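You operate a simulated robot arm through the tools that you are given. There is no shell and no other tool.

The job below is to be done with a simulated robot arm. You get a single attempt, and the scene is never put back.

## Task
Snap the black cover on the housing in the tester, then test it.
Fine: it must show GOOD; draw the tester slide back after the test.
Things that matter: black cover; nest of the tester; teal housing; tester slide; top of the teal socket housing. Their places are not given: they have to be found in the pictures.

It is judged by the outcome, as a careful person would: the job done as asked, and still so three seconds after it is handed in. It fails if anything else is knocked over, pushed out of place, dropped, spilled or broken. Lids that push on must go on centred and level and be pressed home; caps that screw on are set level and turned clockwise until they are tight.

## Robot
A 6-joint arm with a two-finger parallel gripper, fixed in place. Base frame: the origin is at the foot of the arm, x ahead of it, y to its left, z up; the work surface is at about z = 900. Readings come in mm, degrees, newtons and seconds.
With the tool pointing down near the work surface it reaches from about 580 to 940 mm from the base axis. Its first joint turns from -149.0 to 149.0 degrees. Payload 3.43 kg.
The tool frame sits at the grasp point between the pads (the TCP): z along the fingers, y along the line on which they close. The tips reach 34 mm beyond it. Largest opening 128 mm; finger width 24, thickness 12; the body of the gripper, 48 by 130 mm, starts 96 mm behind the TCP.
Orientation is that of the tool frame in the base frame, as a unit quaternion [w, x, y, z]. With the fingers straight down and closing along the base's y, the tool's x points along the base's -x, its y along +y and its z along -z.

## Interface
- The arm moves only by the tool arm_command. Its argument "steps" is a list of rows, each a list of 6 numbers: the shift along the tool's x, y, z in mm, then the turn, a rotation vector about the tool's x, y, z in degrees. In form: [[dx, dy, dz, wx, wy, wz], ...]. A call has 1 to 20 rows; each row shifts and turns the commanded pose from where the row before left it, along the tool's axes as they then stand. "gripper" is the opening in per cent of the stroke, from 0 (shut) to 100 (fully open), set as the call begins (left out, the last holds). Each row takes 0.2 s and may step no farther than 50 mm and 8.6 degrees from the row before; otherwise, or with a gripper value out of range, the whole call is refused. Where a pose cannot be reached the arm comes as near as it can. A force on the tool above 90 N (or 10 N above the force at the start of the call, whichever is more), or a blocked arm, ends the call early, and 0.2 s more pass. The fingers move at their own pace (about 108 mm/s each) and stop on an object; they squeeze with about 25 N. The grip force told is the motor's: it shows also when the fingers shut on nothing. Time passes only in rows, and 0.2 s behind the last, so rows that do not move let the fingers close. It gives the time, the measured TCP pose, the force on the tool (base axes), the opening and the grip force at its end, in the units of the frame above (readings bear some noise), with the torque about the TCP (base axes, N m) and any sound that the robot's microphone picked up.
- Cameras (640 x 400 px; columns grow to the right, rows downward): "scene" is fixed at [400.3, -649.3, 1489.7]; the picture's right is [0.82, -0.57, 0.00], its down [-0.40, -0.57, -0.72] and it looks along [0.41, 0.59, -0.70] (base axes); focal length 252 px, centre (320, 200). "wrist" rides on the gripper at [76, -11, -160] in the tool frame; the picture's right is [0.15, 0.99, 0.00], its down [-0.88, 0.13, -0.46] and it looks along [-0.45, 0.07, 0.89] (tool axes); focal length 234 px, centre (320, 200).
- get_image(camera): a new picture of that camera. No time passes.
- slide_trunk(by): slides the trunk up (or, below 0, down) by that many mm; the arm rides with it, the base frame stays. It gives what a move gives, with no picture.
- probe_pixels(camera, pixels): for up to 12 pixels [column, row] of the newest picture of that camera ("zoom" is the newest enlarged one), the place [x, y, z] in the base frame of the surface seen there, good to about 2 mm. No time passes.
- zoom(camera, box): a new picture of the part [left, top, right, bottom] of that camera's present view, enlarged. No time passes.
- sign_off(): hands the job in; it is judged then, once.

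Open the gripper and draw the arm clear of the work before you hand the job in, unless the task says otherwise.

The tools are called as a command line: name --pt "numbers of a row" for each row, then --argument value for the rest, lists and objects as JSON in quotes. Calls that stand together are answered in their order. arm_command: Moves the arm, as the interface text tells. Its arguments: {"type":"object","properties":{"steps":{"type":"array","items":{"type":"array","items":{"type":"number"}}},"gripper":{"type":"number"}},"required":["steps"]} The other tools are called the same way: slide_trunk (by) slides the trunk up or down; get_image (camera) takes a picture; probe_pixels (camera, pixels) gives the place of the surface under pixels of a picture; zoom (camera, box) takes an enlarged picture of a part of a camera's view; sign_off () hands the job in.

At the start:

```text
clock: 0.0
tcp_pos: [672.5, -472.1, 1307.7]
tcp_rot: [-0.001, 0.001, 1.0, 0.0]
force: [0.0, 0.2, 0.0]
ft_torque: [-0.01, -0.01, -0.01]
grip_width: 127.8
grip_force: 0.1
trunk travel left (down, up): [-675.0, 35.0]
```

scene: 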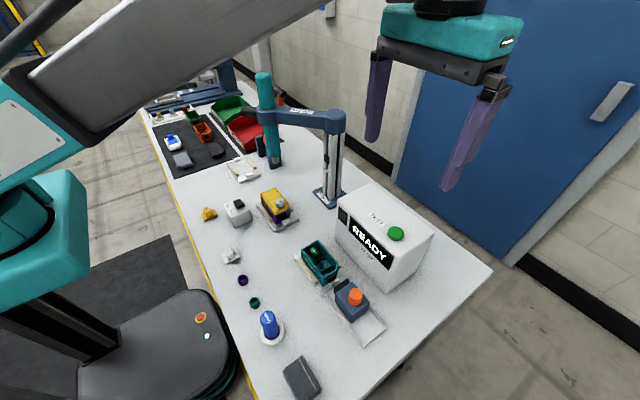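
wrist: 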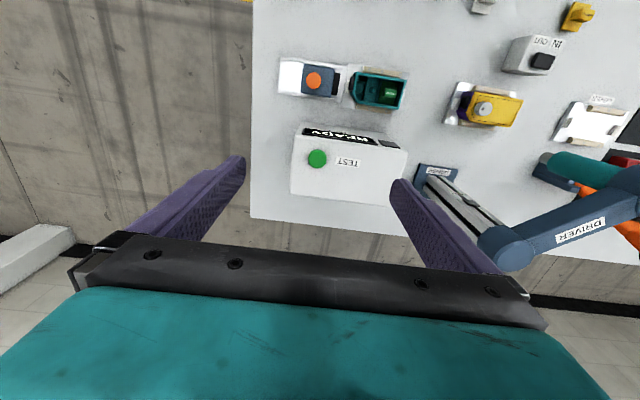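

The scene shows the tester (READY box) near (385,235), a teal housing near (320,260), and a slide with an orange knob near (352,300). I'll zoom in on these areas to see them better.

zoom --camera "scene" --box '[200, 170, 460, 400]'

zoom --camera "scene" --box '[130, 70, 350, 270]'

zoom --camera "wrist" --box '[260, 40, 460, 200]'

```text
1.74 times, centred on (330, 285) of scene
```

zoom: 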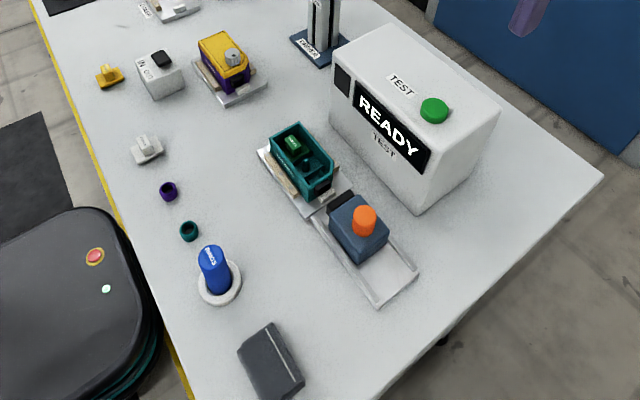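

```text
2.00 times, centred on (240, 170) of scene
```

zoom: 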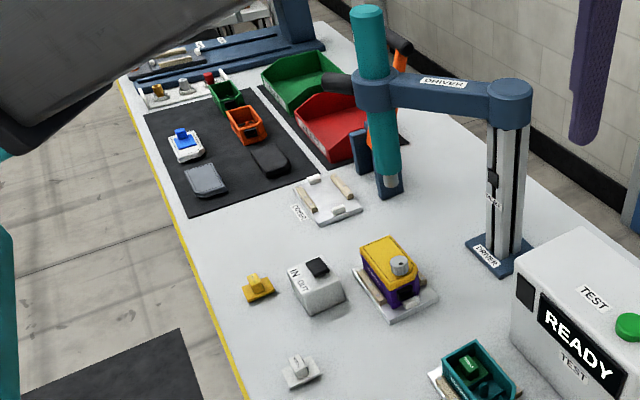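

```text
2.50 times, centred on (360, 120) of wrist
```

zoom: 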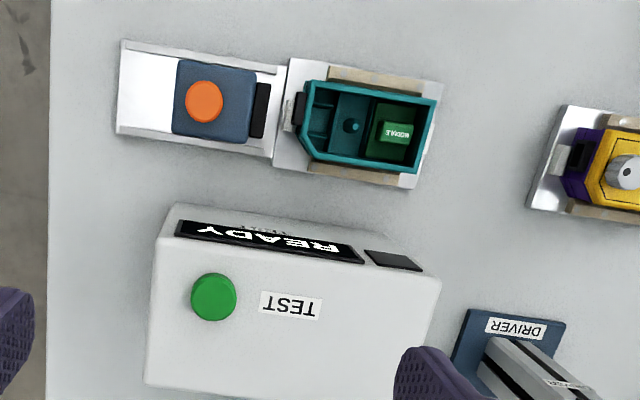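

Two dark cover-like parts sit on the black mat (about (183,160) and (215,150) in scene), and there is a dark grey box at (302,378). I'll zoom in tightly on these to tell which is the black cover.

zoom --camera "scene" --box '[140, 110, 260, 185]'

zoom --camera "scene" --box '[260, 340, 350, 400]'

zoom --camera "scene" --box '[280, 220, 400, 350]'

probe_pixels --camera "scene" --pixels '[[183, 160], [215, 150], [302, 378], [320, 258], [356, 296], [396, 233], [205, 170], [268, 322]]'

```text
5.33 times, centred on (200, 148) of scene
```

zoom: 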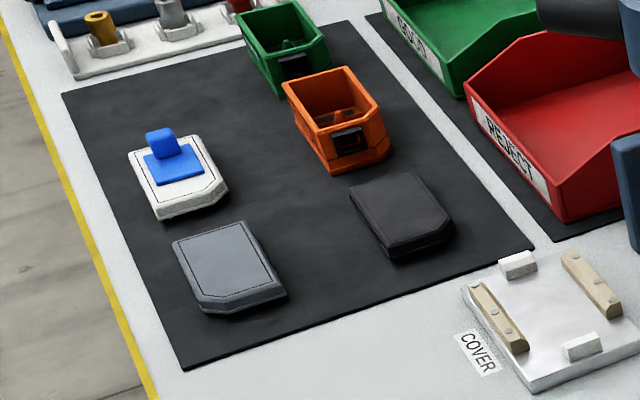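

```text
6.67 times, centred on (305, 370) of scene
```

zoom: 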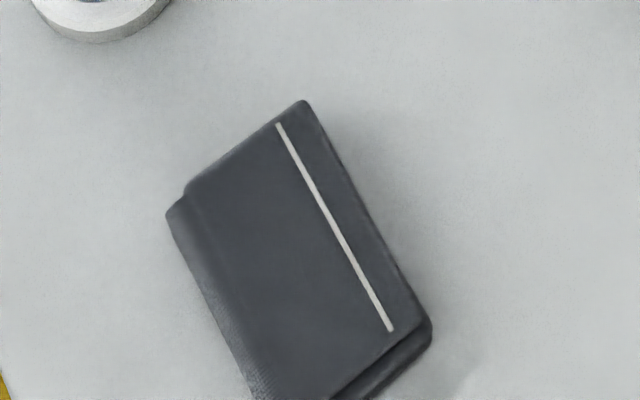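

```text
3.08 times, centred on (340, 285) of scene
```

zoom: 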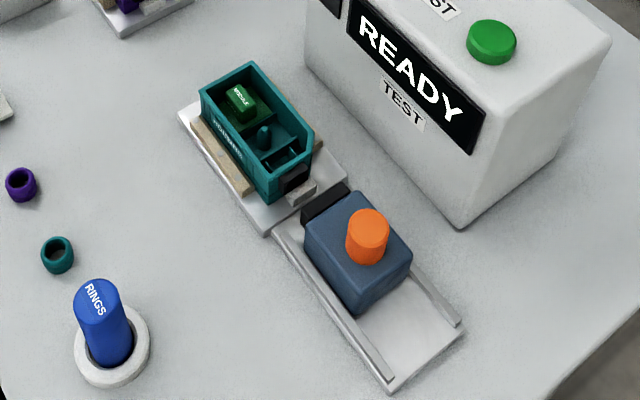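

```text
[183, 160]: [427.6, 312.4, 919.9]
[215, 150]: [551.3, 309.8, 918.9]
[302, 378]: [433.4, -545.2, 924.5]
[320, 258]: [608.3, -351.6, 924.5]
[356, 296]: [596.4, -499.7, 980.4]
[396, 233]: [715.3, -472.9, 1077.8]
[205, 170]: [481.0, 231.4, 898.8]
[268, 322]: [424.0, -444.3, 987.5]
```

The black cover is the one at about (215,150), around (551,310,919); the grey one at (183,160) is a different colour. I'll probe heights of the obstacles, and the corners of the cover, housing and slide.

probe_pixels --camera "scene" --pixels '[[300, 115], [338, 118], [264, 76], [272, 155], [325, 195], [265, 130], [230, 105], [385, 60], [245, 120], [220, 80], [290, 105], [280, 100]]'

zoom --camera "scene" --box '[195, 130, 245, 165]'

```text
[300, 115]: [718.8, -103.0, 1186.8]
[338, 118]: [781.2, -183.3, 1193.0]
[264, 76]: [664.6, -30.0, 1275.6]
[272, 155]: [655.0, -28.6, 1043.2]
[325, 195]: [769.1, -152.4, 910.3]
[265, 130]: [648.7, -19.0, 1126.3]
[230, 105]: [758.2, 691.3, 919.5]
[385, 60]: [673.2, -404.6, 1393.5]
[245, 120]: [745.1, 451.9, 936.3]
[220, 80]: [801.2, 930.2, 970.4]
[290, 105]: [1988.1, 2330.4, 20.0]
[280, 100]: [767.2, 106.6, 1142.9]
```

```text
11.43 times, centred on (220, 148) of scene
```

zoom: 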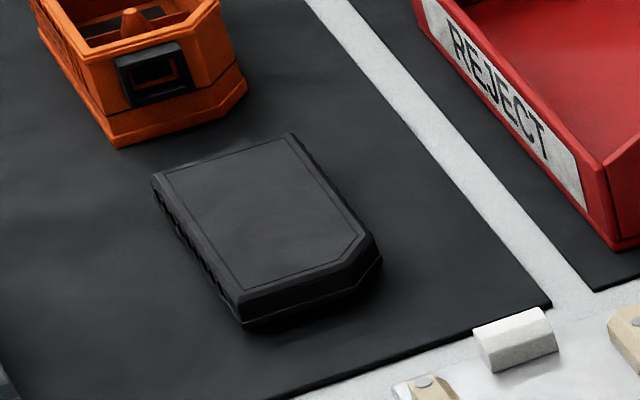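

The driver's teal cylinder at about (660,-30) tops out near z=1280, so I must travel over it. I'll first raise the arm about 100 mm.

arm_command --pt "0 0 -35 0 0 0" --pt "0 0 -35 0 0 0" --pt "0 0 -30 0 0 0" --gripper 100

```text
clock: 0.8
tcp_pos: [692.2, -489.4, 1359.5]
tcp_rot: [0.012, 0.0, 1.0, -0.009]
force: [-0.1, -0.9, -0.6]
ft_torque: [0.03, 0.0, 0.04]
grip_width: 128.1
grip_force: 0.0
out of reach, approached as far as the arm can: row 1, 2, 3
trunk travel left (down, up): [-675.0, 35.0]
```

The arm hit its reach limit high up at this radius (now z 1359). I'll raise the trunk 35 mm and draw inward to a smaller radius.

slide_trunk --by 35

arm_command --pt "20 30 0 0 0 0" --pt "20 40 0 0 0 0" --pt "20 40 0 0 0 0"

```text
clock: 1.6
tcp_pos: [691.8, -487.7, 1394.9]
tcp_rot: [0.012, -0.001, 1.0, -0.009]
force: [0.1, 0.0, -0.1]
ft_torque: [0.0, 0.01, 0.0]
grip_width: 128.2
grip_force: 0.0
trunk travel left (down, up): [-710.0, 0.0]
```

```text
clock: 2.4
tcp_pos: [644.3, -385.8, 1359.3]
tcp_rot: [0.02, 0.0, 1.0, -0.014]
force: [0.4, 0.7, 0.1]
ft_torque: [0.01, 0.03, -0.01]
grip_width: 128.1
grip_force: 0.1
out of reach, approached as far as the arm can: row 1, 2, 3
trunk travel left (down, up): [-710.0, 0.0]
```

The pose is at its height limit with a slight tilt (~1.6°, -2.3°). I'll come down a bit, correct the tilt, and move inward toward y=-150, tips staying above z≈1300.

arm_command --pt "10 20 20 -1.6 2.3 0" --pt "10 40 0 0 0 0" --pt "10 40 0 0 0 0" --pt "10 40 0 0 0 0"

```text
clock: 3.4
tcp_pos: [631.6, -269.3, 1284.1]
tcp_rot: [-0.003, -0.013, 1.0, 0.0]
force: [4.3, -22.8, 0.9]
ft_torque: [3.87, 0.76, 1.91]
grip_width: 127.7
grip_force: 0.1
out of reach, approached as far as the arm can: row 1, 2, 3, 4
trunk travel left (down, up): [-710.0, 0.0]
stopped in row 4: the force on the tool passed its limit at 112 N (the readings are from after the stop); the commanded pose is now the measured one
```

A contact of 112 N stopped the arm at (631,-269,1284), which was unexpected. I'll look at both cameras before any move.

get_image --camera "scene"

get_image --camera "wrist"

```text
taken
```

scene: 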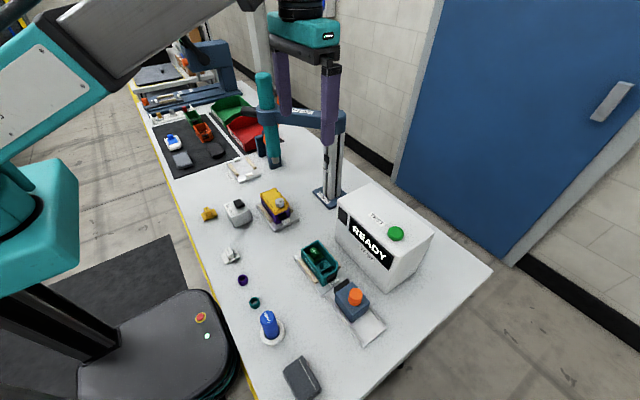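

```text
taken
```

wrist: 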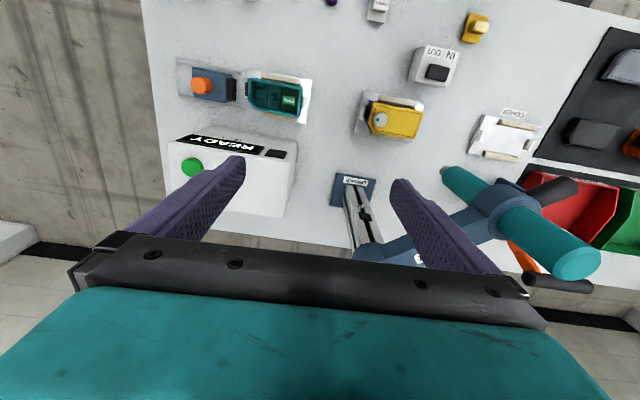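

Neither image shows the fingers touching anything (the driver cylinder is ~150 mm away at (265,110)), so it seems to be the arm being driven along its reach limit. I'll probe the arm's own links to understand its geometry.

probe_pixels --camera "scene" --pixels '[[20, 200], [60, 230], [30, 60], [100, 40], [150, 30], [210, 5], [305, 30], [330, 100], [283, 95], [255, 10], [40, 320], [120, 340]]'

zoom --camera "scene" --box '[220, 40, 380, 220]'

zoom --camera "scene" --box '[0, 0, 320, 200]'

```text
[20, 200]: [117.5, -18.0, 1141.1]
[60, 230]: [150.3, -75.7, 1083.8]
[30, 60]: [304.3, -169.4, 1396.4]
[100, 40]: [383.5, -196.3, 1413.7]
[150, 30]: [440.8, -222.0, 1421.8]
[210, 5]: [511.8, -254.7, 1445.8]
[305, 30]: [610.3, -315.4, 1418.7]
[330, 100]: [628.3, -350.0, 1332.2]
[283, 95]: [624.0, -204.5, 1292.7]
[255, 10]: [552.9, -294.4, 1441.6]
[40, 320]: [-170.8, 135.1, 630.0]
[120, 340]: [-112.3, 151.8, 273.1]
```

```text
2.22 times, centred on (300, 130) of scene
```

zoom: 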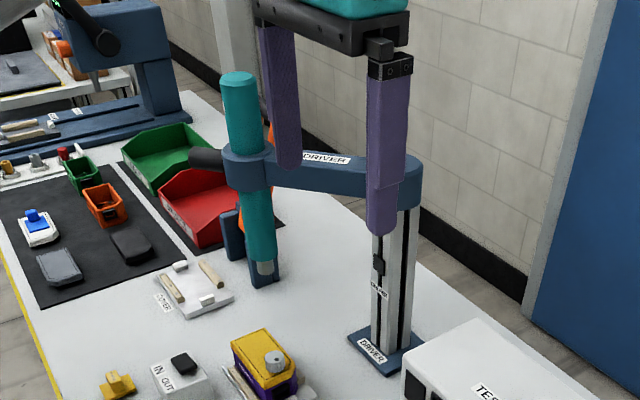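

```text
2.00 times, centred on (160, 100) of scene
```

zoom: 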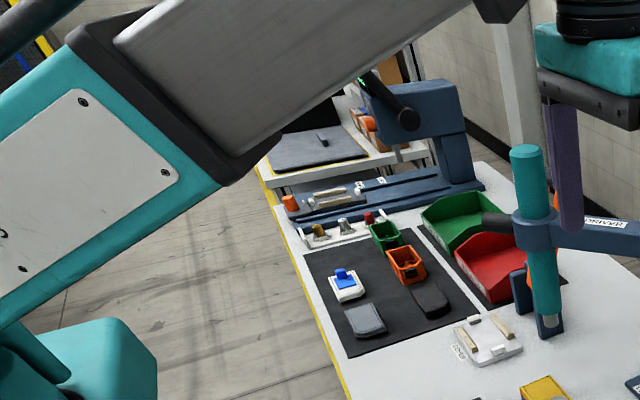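

The forearm slope limits height at small radius, so I'll cross the driver farther out (x≈790), where higher z is reachable; its arm and column top out near z=1200. First I'll move outward and up, slowly.

arm_command --pt "-30 -5 0 0 0 0" --pt "-30 -5 -5 0 0 0" --pt "-30 0 -10 0 0 1.5" --pt "-30 0 -10 0 0 0" --pt "-30 0 -10 0 0 0"

probe_pixels --camera "wrist" --pixels '[[575, 262], [570, 188], [555, 283], [518, 255], [400, 250], [500, 195], [440, 170]]'

```text
clock: 4.1
tcp_pos: [701.9, -280.0, 1291.8]
tcp_rot: [-0.004, -0.02, 1.0, -0.003]
force: [4.8, -20.7, -1.7]
ft_torque: [3.42, 0.83, 1.68]
grip_width: 128.2
grip_force: 0.0
trunk travel left (down, up): [-710.0, 0.0]
stopped in row 3: the force on the tool passed its limit at 111 N (the readings are from after the stop); the commanded pose is now the measured one
```

```text
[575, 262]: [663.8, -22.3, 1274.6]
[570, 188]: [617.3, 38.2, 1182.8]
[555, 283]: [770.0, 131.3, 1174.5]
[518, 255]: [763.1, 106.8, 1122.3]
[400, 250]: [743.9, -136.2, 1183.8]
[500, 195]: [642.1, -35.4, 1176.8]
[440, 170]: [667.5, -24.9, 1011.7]
```

The steady force with its torque places a contact ~165 mm above the TCP on the base side — that's about the wrist camera, near the robot's own forearm. I'll look at it.

zoom --camera "scene" --box '[180, 0, 400, 140]'

get_image --camera "wrist"

get_image --camera "scene"

```text
2.86 times, centred on (290, 70) of scene
```

zoom: 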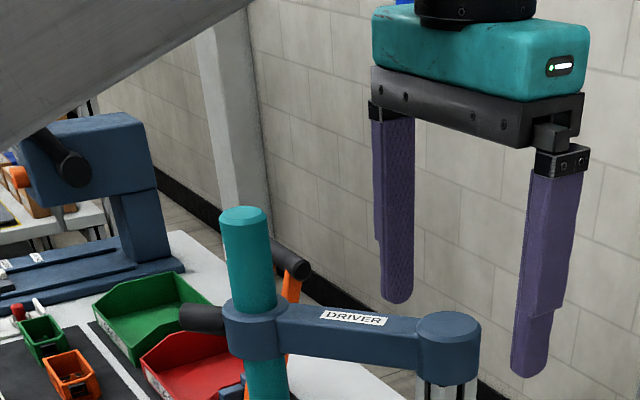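

```text
taken
```

wrist: 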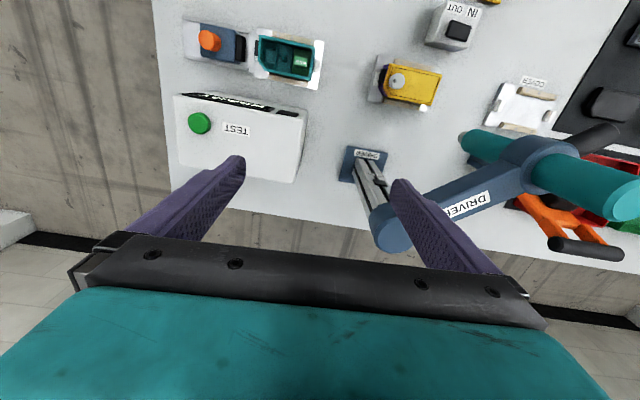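

```text
taken
```

scene: 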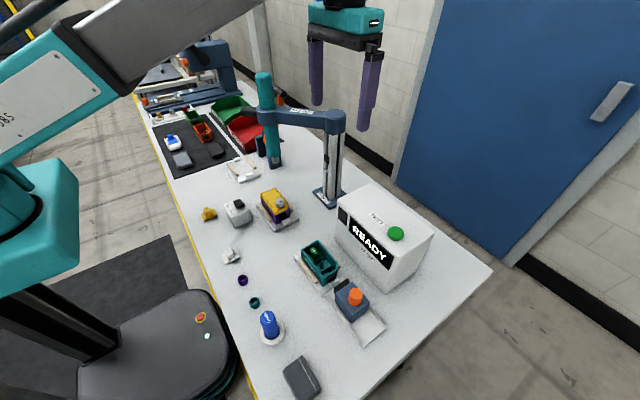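

Nothing outside the robot is near the tool, so I suspect self-contact. I'll dwell one row to see if the force reading settles.

arm_command --pt "0 0 0 0 0 0"

```text
clock: 4.5
tcp_pos: [700.6, -279.5, 1292.0]
tcp_rot: [-0.004, -0.019, 1.0, -0.002]
force: [10.4, -30.7, 0.3]
ft_torque: [5.16, 1.76, 2.5]
grip_width: 127.8
grip_force: 0.0
trunk travel left (down, up): [-710.0, 0.0]
```

The contact matches the wrist camera (base-side, ~168 mm above TCP) pressing against the robot's own forearm. I'll turn the tool about its z (negative) to swing the camera away from the forearm, with a small lowering.

arm_command --pt "0 -3 3 0 0 -3" --pt "0 -3 3 0 0 -4" --pt "0 0 3 0 0 -6" --pt "0 0 0 0 0 -8" --pt "0 0 0 0 0 -8"

probe_pixels --camera "wrist" --pixels '[[258, 40], [313, 45], [262, 68], [310, 76], [245, 45], [208, 40], [200, 122], [190, 93], [290, 110], [300, 175], [178, 97], [590, 105]]'

```text
clock: 5.7
tcp_pos: [701.3, -287.2, 1284.2]
tcp_rot: [-0.005, -0.269, 0.963, -0.001]
force: [-0.3, -0.2, -0.4]
ft_torque: [0.03, 0.0, -0.01]
grip_width: 128.0
grip_force: 0.1
trunk travel left (down, up): [-710.0, 0.0]
```

```text
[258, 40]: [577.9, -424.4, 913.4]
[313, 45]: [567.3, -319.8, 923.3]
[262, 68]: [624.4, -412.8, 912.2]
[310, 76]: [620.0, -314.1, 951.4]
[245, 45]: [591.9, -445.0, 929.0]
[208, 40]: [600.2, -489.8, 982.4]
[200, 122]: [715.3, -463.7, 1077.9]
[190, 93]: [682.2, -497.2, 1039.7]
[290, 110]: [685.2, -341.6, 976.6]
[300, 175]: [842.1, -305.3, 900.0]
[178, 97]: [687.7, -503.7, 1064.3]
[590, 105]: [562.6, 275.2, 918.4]
```

Contact is gone (force ~0). The housing centre looks near (605,-365), and the tester box's near face is at x≈685. I'll turn the tool to α=90° (camera toward -y) for gripping across the cover's short side, and narrow the gripper for the transit.

arm_command --pt "0 0 0 0 0 -7.35" --pt "0 0 0 0 0 -7.35" --pt "0 0 0 0 0 -7.35" --pt "0 0 0 0 0 -7.35" --pt "0 0 0 0 0 -7.35" --pt "0 0 0 0 0 -7.35" --pt "0 0 0 0 0 -7.35" --pt "0 0 0 0 0 -7.35" --gripper 45

```text
clock: 7.5
tcp_pos: [702.1, -286.4, 1283.2]
tcp_rot: [0.006, 0.708, -0.707, -0.001]
force: [-0.4, -0.7, 1.1]
ft_torque: [0.02, 0.01, 0.0]
grip_width: 57.6
grip_force: 0.1
trunk travel left (down, up): [-710.0, 0.0]
```

Now tool x = -base y and tool y = -base x. I'll move out to x≈800 at z≈1300, then cross toward +y past the driver arm.

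arm_command --pt "0 -25 -5 0 0 0" --pt "0 -25 -5 0 0 0" --pt "0 -25 -5 0 0 0" --pt "0 -23 -5 0 0 0"

arm_command --pt "-35 0 0 0 0 0" --pt "-35 0 0 0 0 0" --pt "-35 0 0 0 0 0" --pt "-35 0 0 0 0 0" --pt "-35 0 0 0 0 0"

```text
clock: 8.5
tcp_pos: [799.9, -286.0, 1300.6]
tcp_rot: [-0.005, -0.706, 0.708, 0.002]
force: [0.1, -0.5, 0.0]
ft_torque: [-0.01, -0.04, 0.01]
grip_width: 57.5
grip_force: 0.0
trunk travel left (down, up): [-710.0, 0.0]
```

```text
clock: 9.7
tcp_pos: [800.7, -112.6, 1299.6]
tcp_rot: [-0.006, -0.706, 0.708, 0.002]
force: [-0.4, 0.1, -0.2]
ft_torque: [-0.03, 0.0, -0.01]
grip_width: 57.5
grip_force: 0.1
trunk travel left (down, up): [-710.0, 0.0]
```

Reached (801,-113,1300) with no contact. I'll check the view before crossing past the cylinder.

get_image --camera "scene"

get_image --camera "wrist"

```text
taken
```

scene: 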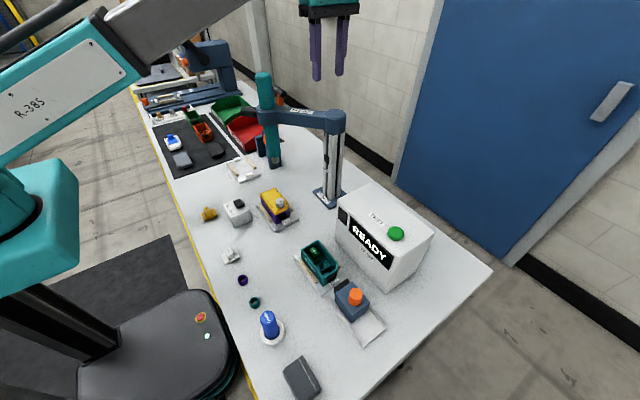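

```text
taken
```

wrist: 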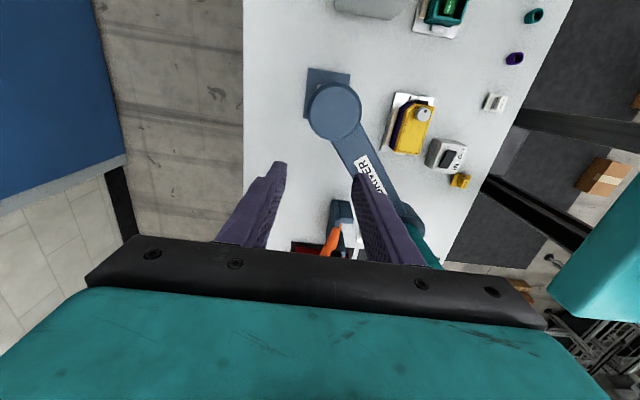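

The route is clear. I'll continue along +y to y≈240 at x≈800.

arm_command --pt "-35 0 0 0 0 0" --pt "-35 0 0 0 0 0" --pt "-35 0 0 0 0 0" --pt "-35 0 0 0 0 0" --pt "-35 0 0 0 0 0" --pt "-35 0 0 0 0 0" --pt "-35 0 0 0 0 0" --pt "-35 0 0 0 0 0" --pt "-35 0 0 0 0 0" --pt "-35 0 0 0 0 0"

```text
clock: 11.9
tcp_pos: [801.9, 238.4, 1300.9]
tcp_rot: [-0.005, -0.706, 0.708, 0.002]
force: [0.7, 0.7, -0.2]
ft_torque: [0.02, -0.01, 0.01]
grip_width: 57.6
grip_force: 0.1
trunk travel left (down, up): [-710.0, 0.0]
```

Past the driver now at (802,238). I'll descend and move in toward the cover, to about (600,310,1150), opening the gripper.

arm_command --pt "-9 25 18 0 0 0" --pt "-9 25 18 0 0 0" --pt "-9 25 18 0 0 0" --pt "-9 25 18 0 0 0" --pt "-9 25 18 0 0 0" --pt "-9 25 18 0 0 0" --pt "-9 25 18 0 0 0" --pt "-9 25 18 0 0 0" --gripper 75

get_image --camera "wrist"

get_image --camera "scene"

```text
clock: 13.7
tcp_pos: [597.6, 312.6, 1156.9]
tcp_rot: [-0.005, -0.706, 0.708, 0.001]
force: [0.0, 0.4, 0.2]
ft_torque: [0.03, 0.03, 0.03]
grip_width: 96.2
grip_force: 0.0
trunk travel left (down, up): [-710.0, 0.0]
```

```text
taken
```

wrist: 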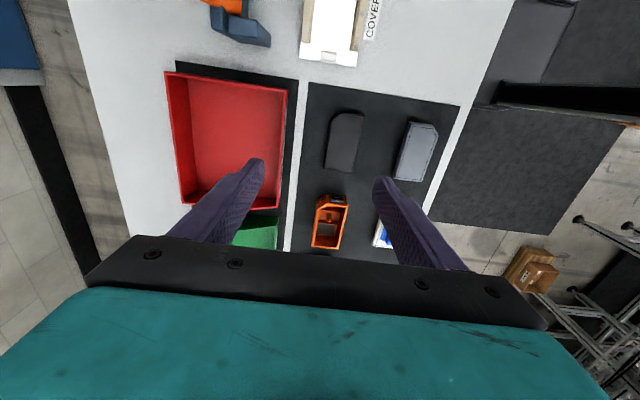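

```text
taken
```

scene: 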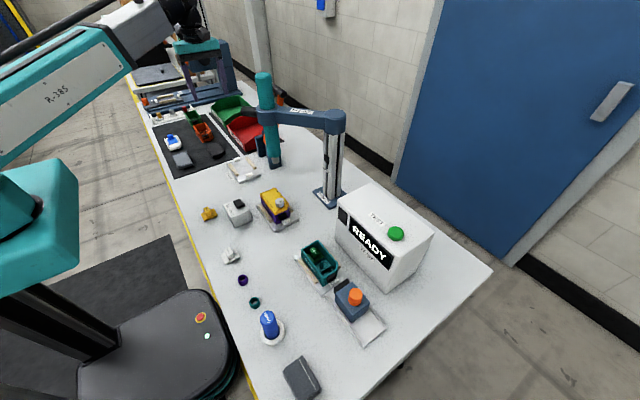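

The black cover is at about (343,143) in the wrist view, the grey one at (416,150). I'll zoom on the black one and measure its outline.

zoom --camera "wrist" --box '[303, 95, 383, 195]'

```text
4.00 times, centred on (343, 145) of wrist
```

zoom: 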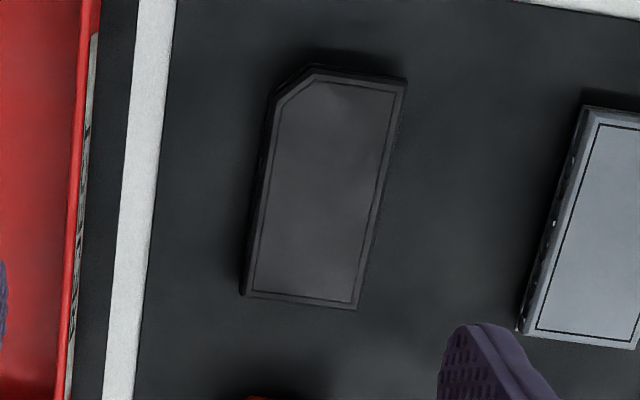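

The cover's single chamfered corner points to +x/-y, which matches the housing's chamfer side. I'll probe the cover's outline points.

probe_pixels --camera "zoom" --pixels '[[250, 288], [352, 302], [400, 84], [320, 74], [276, 104], [263, 180], [370, 230], [385, 160], [256, 240], [300, 296], [360, 78], [325, 190]]'

probe_pixels --camera "wrist" --pixels '[[320, 110], [370, 130], [320, 170], [368, 180], [343, 205], [335, 200], [310, 200]]'

```text
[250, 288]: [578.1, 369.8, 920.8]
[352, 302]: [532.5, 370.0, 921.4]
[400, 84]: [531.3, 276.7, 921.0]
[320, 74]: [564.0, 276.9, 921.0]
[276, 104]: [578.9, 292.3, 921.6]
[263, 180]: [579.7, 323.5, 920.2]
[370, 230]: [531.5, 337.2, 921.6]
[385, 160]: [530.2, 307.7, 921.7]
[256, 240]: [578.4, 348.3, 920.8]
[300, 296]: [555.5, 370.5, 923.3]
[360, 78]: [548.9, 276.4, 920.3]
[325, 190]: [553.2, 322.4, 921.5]
```

```text
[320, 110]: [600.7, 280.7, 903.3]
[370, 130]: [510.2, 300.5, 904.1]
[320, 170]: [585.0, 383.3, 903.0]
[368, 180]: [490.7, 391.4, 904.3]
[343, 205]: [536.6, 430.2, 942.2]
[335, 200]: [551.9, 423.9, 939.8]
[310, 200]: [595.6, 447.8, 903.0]
```

Cover: top z≈921, mat z≈903, footprint x 531–579, y 276–370, so its centre is ≈(555,323.4) and it is axis-aligned. I'll move above it at z≈1010, correcting the small tool tilt, with the opening at about 77 mm.

arm_command --pt "-5.9 22.6 10 0.5 -0.3 -0.16" --pt "-5 20 27 0 0 0" --pt "0 0 37 0 0 0" --pt "0 0 37 0 0 0" --pt "0 0 36 0 0 0" --gripper 60

get_image --camera "wrist"

zoom --camera "scene" --box '[140, 30, 280, 190]'

```text
clock: 14.9
tcp_pos: [554.7, 323.2, 1008.7]
tcp_rot: [0.001, 0.707, -0.707, 0.001]
force: [-0.5, 0.4, -0.5]
ft_torque: [0.0, 0.02, 0.0]
grip_width: 76.8
grip_force: 0.0
trunk travel left (down, up): [-710.0, 0.0]
```

```text
taken
```

wrist: 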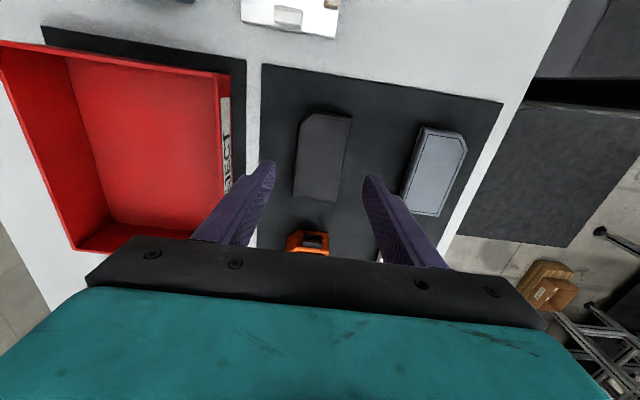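

```text
2.50 times, centred on (210, 110) of scene
```

zoom: 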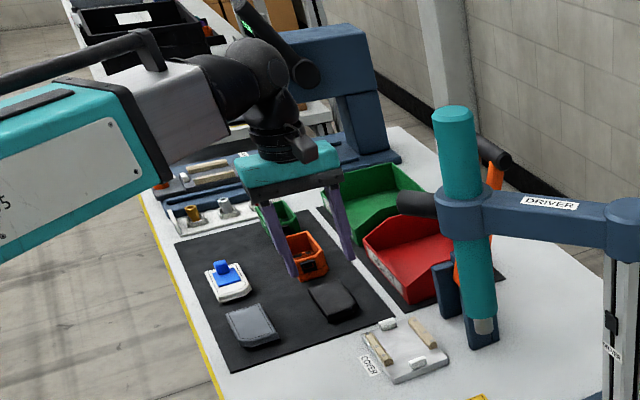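

The cover lies centred at about (322,155), matching the TCP's projection (320,158). The tool is level; I'll descend to TCP z≈942, with tips ~5 mm above the mat on both sides of the cover.

arm_command --pt "0 0 22 0 0 0" --pt "0 0 20 0 0 0" --pt "0 0 15 0 0 0" --pt "0 0 9.5 0 0 0" --pt "0 0 0 0 0 0"

get_image --camera "wrist"

zoom --camera "scene" --box '[170, 90, 270, 180]'

```text
clock: 16.1
tcp_pos: [554.6, 322.8, 944.4]
tcp_rot: [0.0, 0.707, -0.707, 0.0]
force: [0.1, 0.2, 0.3]
ft_torque: [0.01, 0.01, 0.02]
grip_width: 76.7
grip_force: 0.0
trunk travel left (down, up): [-710.0, 0.0]
```

```text
taken
```

wrist: 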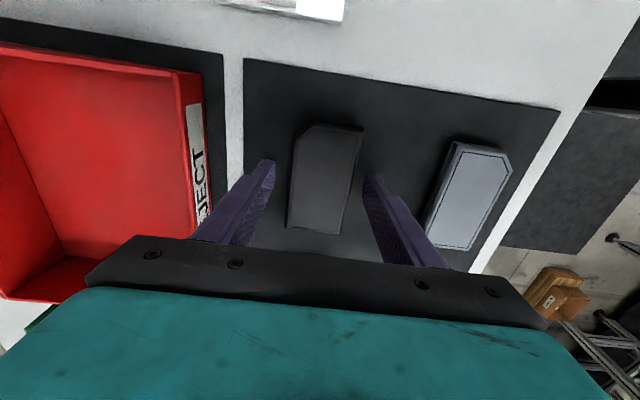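

```text
4.44 times, centred on (220, 135) of scene
```

zoom: 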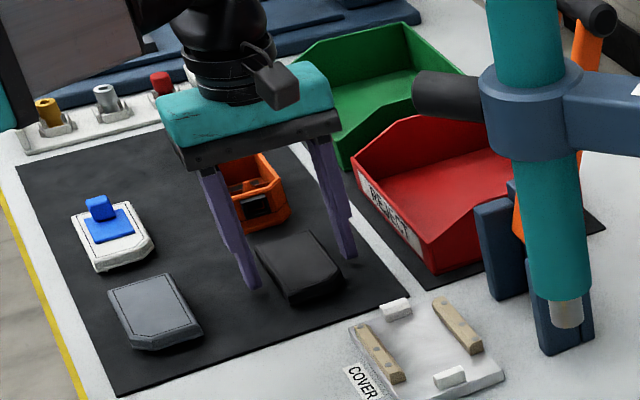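

The fingers straddle the cover at mid-length, tips at z≈910. I'll lower 3 mm more, then close and dwell.

arm_command --pt "0 0 3 0 0 0" --pt "0 0 0 0 0 0"

arm_command --pt "0 0 0 0 0 0" --pt "0 0 0 0 0 0" --pt "0 0 0 0 0 0" --gripper 0

get_image --camera "wrist"

```text
clock: 16.7
tcp_pos: [556.7, 322.0, 942.5]
tcp_rot: [0.0, -0.707, 0.707, 0.0]
force: [-0.5, -0.2, -0.7]
ft_torque: [-0.01, -0.02, -0.03]
grip_width: 76.7
grip_force: 0.0
trunk travel left (down, up): [-710.0, 0.0]
```

```text
clock: 17.5
tcp_pos: [555.9, 321.8, 940.9]
tcp_rot: [0.0, -0.707, 0.707, 0.0]
force: [0.1, -0.8, -0.9]
ft_torque: [0.02, 0.02, 0.02]
grip_width: 52.8
grip_force: 25.3
trunk travel left (down, up): [-710.0, 0.0]
```

```text
taken
```

wrist: 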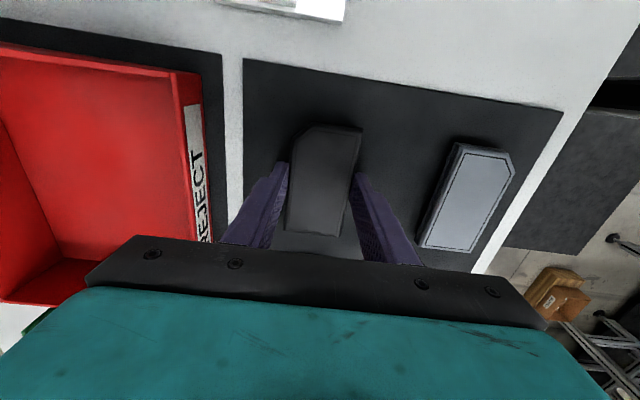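

Gripped at 52.8 mm width with 25 N. I'll lift straight up 60 mm and check that the cover comes along level.

arm_command --pt "0 0 -5 0 0 0" --pt "0 0 -15 0 0 0" --pt "0 0 -20 0 0 0" --pt "0 0 -20 0 0 0" --pt "0 0 0 0 0 0"

get_image --camera "wrist"

zoom --camera "scene" --box '[170, 70, 270, 170]'

```text
clock: 18.7
tcp_pos: [557.2, 323.5, 1001.0]
tcp_rot: [0.0, -0.707, 0.707, 0.0]
force: [0.9, -0.2, 0.1]
ft_torque: [0.0, -0.04, 0.01]
grip_width: 52.9
grip_force: 25.1
trunk travel left (down, up): [-710.0, 0.0]
```

```text
taken
```

wrist: 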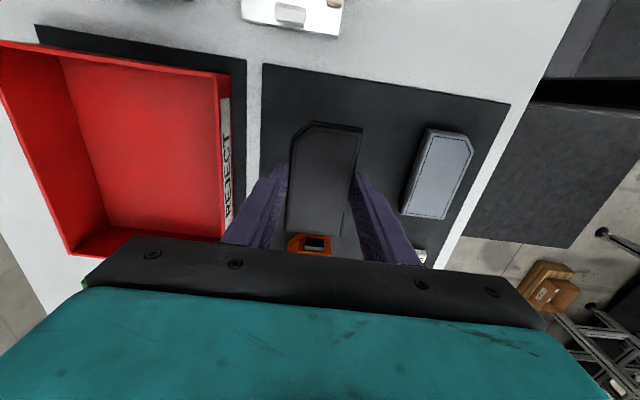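

```text
4.00 times, centred on (220, 120) of scene
```

zoom: 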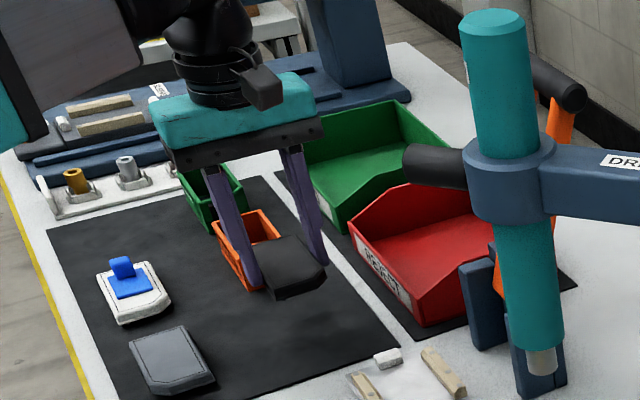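

The cover is lifted and level. I'll probe its outline in the wrist view to get the cover's pose relative to the TCP.

zoom --camera "wrist" --box '[260, 100, 390, 250]'

```text
2.67 times, centred on (325, 175) of wrist
```

zoom: 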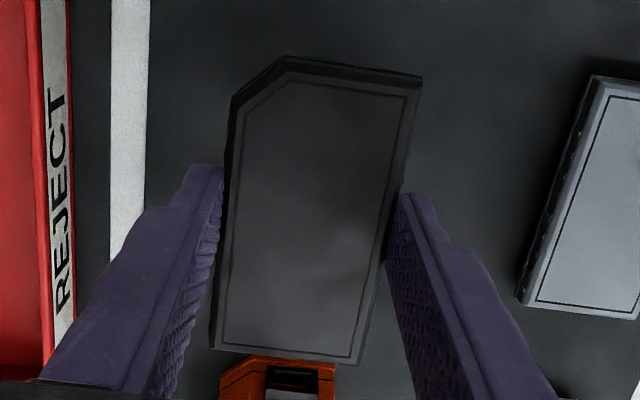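

probe_pixels --camera "zoom" --pixels '[[217, 340], [355, 358], [285, 351], [415, 90], [350, 82], [290, 74], [240, 110], [234, 150], [222, 270], [405, 170], [372, 290], [310, 220]]'

```text
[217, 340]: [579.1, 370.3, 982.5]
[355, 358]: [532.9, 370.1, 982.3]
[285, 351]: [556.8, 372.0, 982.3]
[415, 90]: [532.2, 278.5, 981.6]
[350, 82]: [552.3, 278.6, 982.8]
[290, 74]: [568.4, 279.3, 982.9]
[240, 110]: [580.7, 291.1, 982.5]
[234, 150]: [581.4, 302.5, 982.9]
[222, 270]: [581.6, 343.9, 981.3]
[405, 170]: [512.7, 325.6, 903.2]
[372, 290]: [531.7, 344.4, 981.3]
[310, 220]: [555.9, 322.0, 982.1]
```

The cover is held with its top ~19 mm below the TCP, centred within ~1 mm, yaw square. I'll now retrace the route: up and outward to (800,240,1300).

arm_command --pt "0 0 -30 0 0 0" --pt "0 0 -30 0 0 0" --pt "0 0 -30 0 0 0" --pt "2 -10 -30 0 0 0" --pt "4 -15 -30 0 0 0" --pt "9 -25 -18 0 0 0" --pt "9 -25 -18 0 0 0" --pt "9 -25 -18 0 0 0" --pt "9 -25 -18 0 0 0" --pt "9 -25 -18 0 0 0" --pt "9 -25 -18 0 0 0" --pt "9 -25 -18 0 0 0" --pt "9 -25 -18 0 0 0" --pt "9 -18 -5 0 0 0"

```text
clock: 21.7
tcp_pos: [801.1, 233.9, 1299.3]
tcp_rot: [0.0, -0.707, 0.707, 0.001]
force: [0.1, -0.1, -0.3]
ft_torque: [-0.02, 0.01, -0.01]
grip_width: 53.1
grip_force: 24.4
trunk travel left (down, up): [-710.0, 0.0]
```

At (801,234,1299), still gripping. I'll cross back to y≈-290 along x=800.

arm_command --pt "35 0 0 0 0 0" --pt "35 0 0 0 0 0" --pt "35 0 0 0 0 0" --pt "35 0 0 0 0 0" --pt "35 0 0 0 0 0" --pt "35 0 0 0 0 0" --pt "35 0 0 0 0 0" --pt "35 0 0 0 0 0" --pt "35 0 0 0 0 0" --pt "35 0 0 0 0 0" --pt "35 0 0 0 0 0" --pt "35 0 0 0 0 0" --pt "35 0 0 0 0 0" --pt "35 0 0 0 0 0" --pt "35 0 0 0 0 0"

```text
clock: 24.9
tcp_pos: [802.4, -291.5, 1299.4]
tcp_rot: [-0.001, 0.707, -0.707, 0.001]
force: [-0.3, -0.1, 0.3]
ft_torque: [0.01, 0.0, -0.02]
grip_width: 52.9
grip_force: 24.3
trunk travel left (down, up): [-710.0, 0.0]
```

Past the driver. Now I'll move in above the housing, to about (605,-365,1150), staying above the tester box top (1078).

arm_command --pt "9.2 24.7 18.7 0 0 0" --pt "9.2 24.7 18.7 0 0 0" --pt "9.2 24.7 18.7 0 0 0" --pt "9.2 24.7 18.7 0 0 0" --pt "9.2 24.7 18.7 0 0 0" --pt "9.2 24.7 18.7 0 0 0" --pt "9.2 24.7 18.7 0 0 0" --pt "9.2 24.7 18.7 0 0 0"

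get_image --camera "wrist"

get_image --camera "scene"

```text
clock: 26.7
tcp_pos: [599.3, -364.6, 1148.3]
tcp_rot: [0.0, 0.707, -0.707, -0.001]
force: [0.3, -0.1, -0.3]
ft_torque: [0.0, 0.0, 0.01]
grip_width: 52.7
grip_force: 24.7
trunk travel left (down, up): [-710.0, 0.0]
```

```text
taken
```

wrist: 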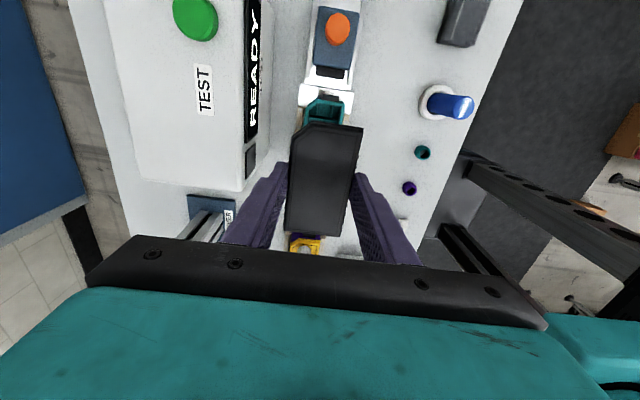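

```text
taken
```

scene: 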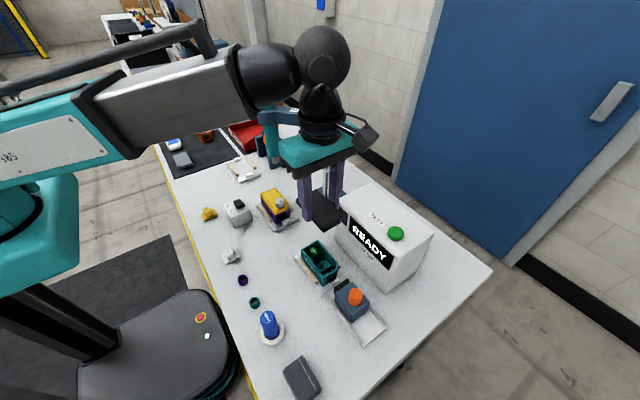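

The held cover hides the housing from the wrist camera. I'll shift 100 mm toward +y so the housing shows past the cover, then measure its rim in both cameras.

arm_command --pt "-35 0 0 0 0 0" --pt "-35 0 0 0 0 0" --pt "-30 0 0 0 0 0" --pt "0 0 0 0 0 0"

zoom --camera "wrist" --box '[270, 0, 390, 130]'

zoom --camera "scene" --box '[285, 225, 395, 345]'

```text
clock: 27.7
tcp_pos: [601.9, -262.9, 1150.2]
tcp_rot: [-0.001, -0.707, 0.708, 0.001]
force: [0.3, -0.4, 0.1]
ft_torque: [0.01, 0.02, -0.01]
grip_width: 53.0
grip_force: 25.2
trunk travel left (down, up): [-710.0, 0.0]
```

```text
3.08 times, centred on (330, 65) of wrist
```

zoom: 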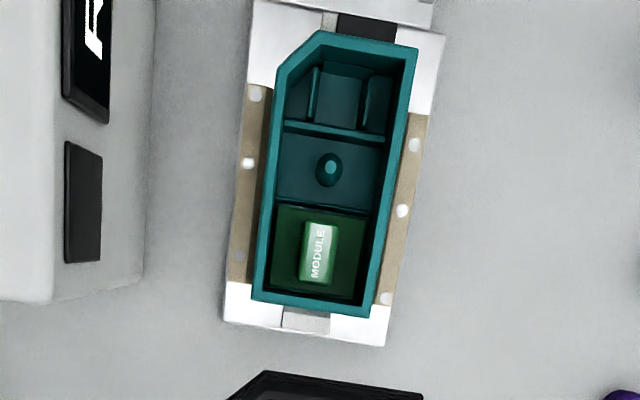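

```text
3.33 times, centred on (340, 285) of scene
```

zoom: 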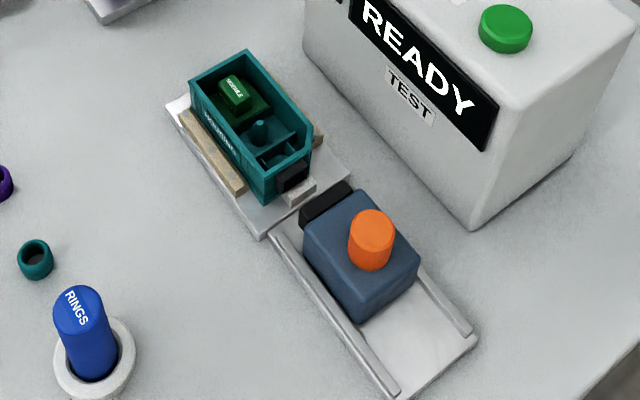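

The housing is clearly visible, with the chamfer at the +x/-y corner as on the cover. I'll re-zoom with the wrist camera and probe the rim points.

zoom --camera "wrist" --box '[295, 0, 375, 125]'

```text
3.20 times, centred on (335, 62) of wrist
```

zoom: 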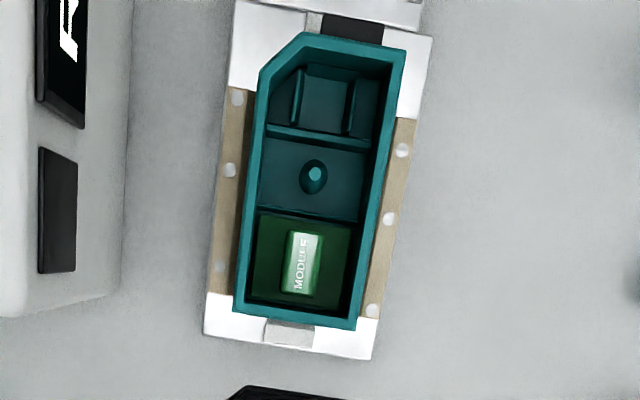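

probe_pixels --camera "zoom" --pixels '[[240, 306], [295, 314], [349, 322], [361, 255], [375, 180], [390, 100], [400, 53], [350, 43], [306, 37], [264, 78], [256, 150], [247, 230]]'

probe_pixels --camera "zoom" --pixels '[[384, 235], [225, 235], [240, 100], [404, 130], [270, 330], [300, 265], [314, 172], [355, 25], [412, 75], [250, 50], [350, 345], [230, 330]]'

```text
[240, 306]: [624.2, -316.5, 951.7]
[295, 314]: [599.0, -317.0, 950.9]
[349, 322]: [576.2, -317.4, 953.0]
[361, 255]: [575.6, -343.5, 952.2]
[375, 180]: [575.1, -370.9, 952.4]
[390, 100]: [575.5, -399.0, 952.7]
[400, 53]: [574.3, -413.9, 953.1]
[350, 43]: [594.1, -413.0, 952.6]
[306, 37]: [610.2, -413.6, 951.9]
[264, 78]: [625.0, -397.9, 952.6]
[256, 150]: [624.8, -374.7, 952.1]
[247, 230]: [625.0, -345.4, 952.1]
```

```text
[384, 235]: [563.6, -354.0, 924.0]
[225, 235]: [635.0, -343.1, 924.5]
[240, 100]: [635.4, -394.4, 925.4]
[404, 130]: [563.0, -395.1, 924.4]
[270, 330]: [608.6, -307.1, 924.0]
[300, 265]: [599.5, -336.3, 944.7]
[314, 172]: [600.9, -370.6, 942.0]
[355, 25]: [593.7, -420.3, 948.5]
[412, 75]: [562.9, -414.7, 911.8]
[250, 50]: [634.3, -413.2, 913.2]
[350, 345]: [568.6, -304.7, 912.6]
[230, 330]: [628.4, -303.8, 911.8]
```

Housing rim: z≈952.3, x 575.2–625, y -413.7 to -316.5, so its centre is ≈(600.1,-365.1) with yaw ≈0. Now I'll probe the cover in the same view, to get the exact displacement needed.

zoom --camera "wrist" --box '[260, 105, 390, 255]'

```text
2.67 times, centred on (325, 180) of wrist
```

zoom: 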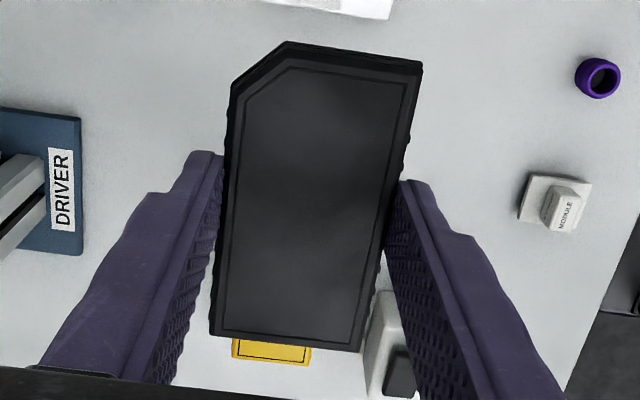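

probe_pixels --camera "zoom" --pixels '[[213, 331], [285, 340], [357, 348], [416, 78], [350, 67], [293, 60], [235, 98], [228, 150], [218, 270], [408, 125], [366, 305], [310, 200]]'

probe_pixels --camera "zoom" --pixels '[[420, 66], [350, 54], [290, 45], [410, 138], [376, 292], [350, 60], [382, 240], [225, 160], [215, 320]]'

```text
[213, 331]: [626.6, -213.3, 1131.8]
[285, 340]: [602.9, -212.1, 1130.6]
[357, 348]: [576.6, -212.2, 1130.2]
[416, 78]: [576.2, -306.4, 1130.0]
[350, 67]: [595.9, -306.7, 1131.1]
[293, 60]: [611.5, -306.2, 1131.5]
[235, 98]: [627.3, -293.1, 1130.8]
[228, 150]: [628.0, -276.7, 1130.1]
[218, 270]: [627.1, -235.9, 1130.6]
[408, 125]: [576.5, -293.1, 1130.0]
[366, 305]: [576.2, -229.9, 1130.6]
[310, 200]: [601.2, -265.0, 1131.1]
```

```text
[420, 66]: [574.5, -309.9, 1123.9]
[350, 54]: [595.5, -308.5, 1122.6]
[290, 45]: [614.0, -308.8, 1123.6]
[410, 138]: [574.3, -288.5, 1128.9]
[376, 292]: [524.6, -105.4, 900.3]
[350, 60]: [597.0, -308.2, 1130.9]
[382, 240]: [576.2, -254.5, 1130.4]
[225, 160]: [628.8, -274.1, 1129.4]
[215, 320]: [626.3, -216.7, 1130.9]
```

Relative to this view, the cover centre is ≈(601.6,-259.7) and the housing centre ≈(599.9,-364.9). The TCP readings wander by 1–2 mm, so I'll dwell for a second reading before trusting the offset.

arm_command --pt "0 0 0 0 0 0"

arm_command --pt "0 0 0 0 0 0"

zoom --camera "wrist" --box '[285, 100, 365, 150]'

```text
clock: 28.1
tcp_pos: [602.9, -262.5, 1150.2]
tcp_rot: [0.0, 0.707, -0.707, 0.0]
force: [0.3, 0.4, -0.1]
ft_torque: [0.01, -0.01, -0.01]
grip_width: 53.0
grip_force: 24.7
trunk travel left (down, up): [-710.0, 0.0]
```

```text
clock: 28.5
tcp_pos: [602.9, -263.2, 1150.0]
tcp_rot: [0.0, 0.707, -0.707, 0.0]
force: [-0.3, 0.3, -0.9]
ft_torque: [-0.02, 0.03, 0.02]
grip_width: 53.2
grip_force: 25.2
trunk travel left (down, up): [-710.0, 0.0]
```

```text
8.00 times, centred on (325, 125) of wrist
```

zoom: 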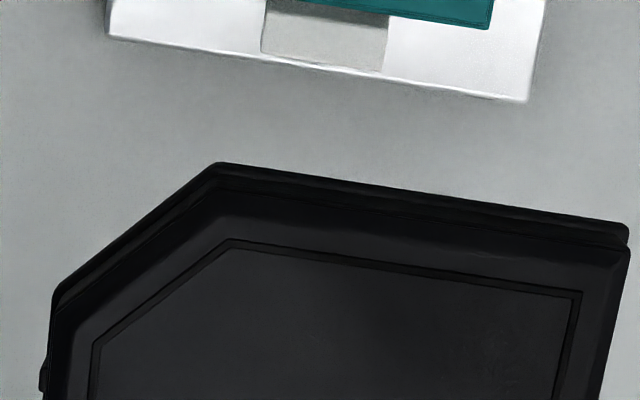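

This close view shows the cover's front edge profile. I'll probe down a column across the edge to locate the top edge and the skirt.

probe_pixels --camera "zoom" --pixels '[[400, 192], [400, 200], [400, 208], [400, 216], [400, 224], [400, 232], [400, 240], [400, 250], [400, 262], [400, 290], [300, 55], [450, 20]]'

zoom --camera "wrist" --box '[275, 205, 355, 255]'

```text
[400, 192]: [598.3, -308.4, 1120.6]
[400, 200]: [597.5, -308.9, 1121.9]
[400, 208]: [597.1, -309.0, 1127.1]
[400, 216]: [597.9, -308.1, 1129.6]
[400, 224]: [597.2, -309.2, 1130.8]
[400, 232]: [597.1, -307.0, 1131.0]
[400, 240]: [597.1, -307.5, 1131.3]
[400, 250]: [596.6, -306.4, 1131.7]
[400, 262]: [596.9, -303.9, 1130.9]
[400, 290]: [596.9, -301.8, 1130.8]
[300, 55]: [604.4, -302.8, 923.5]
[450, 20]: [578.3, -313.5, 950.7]
```

```text
8.00 times, centred on (315, 230) of wrist
```

zoom: 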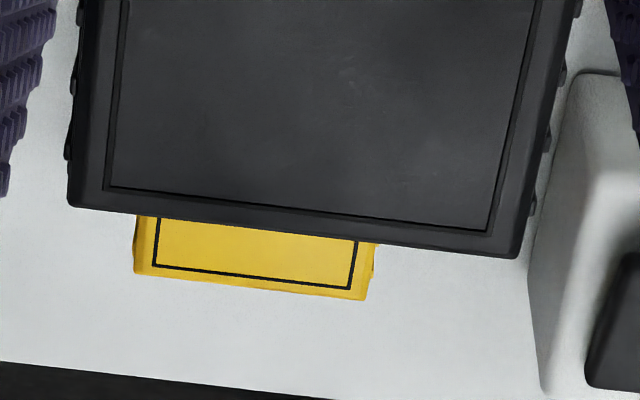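

probe_pixels --camera "zoom" --pixels '[[300, 190], [300, 205], [300, 215], [300, 222], [300, 228], [400, 237], [200, 217], [75, 170], [74, 190], [522, 230], [530, 190], [540, 140]]'

zoom --camera "wrist" --box '[295, 80, 375, 130]'

```text
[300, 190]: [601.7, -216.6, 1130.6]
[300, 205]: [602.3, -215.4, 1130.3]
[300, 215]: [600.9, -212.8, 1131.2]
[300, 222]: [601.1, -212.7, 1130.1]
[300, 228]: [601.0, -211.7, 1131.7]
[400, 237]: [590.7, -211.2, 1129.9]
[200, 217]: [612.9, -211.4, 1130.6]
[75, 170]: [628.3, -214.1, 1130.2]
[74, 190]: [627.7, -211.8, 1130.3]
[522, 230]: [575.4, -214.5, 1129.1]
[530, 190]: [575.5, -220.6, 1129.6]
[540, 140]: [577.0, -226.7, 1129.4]
```

```text
8.00 times, centred on (335, 105) of wrist
```

zoom: 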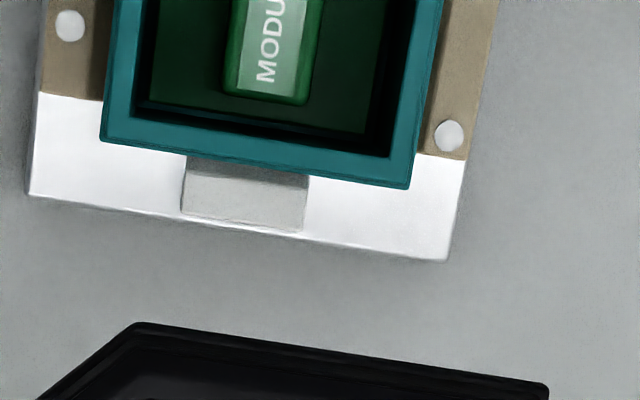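

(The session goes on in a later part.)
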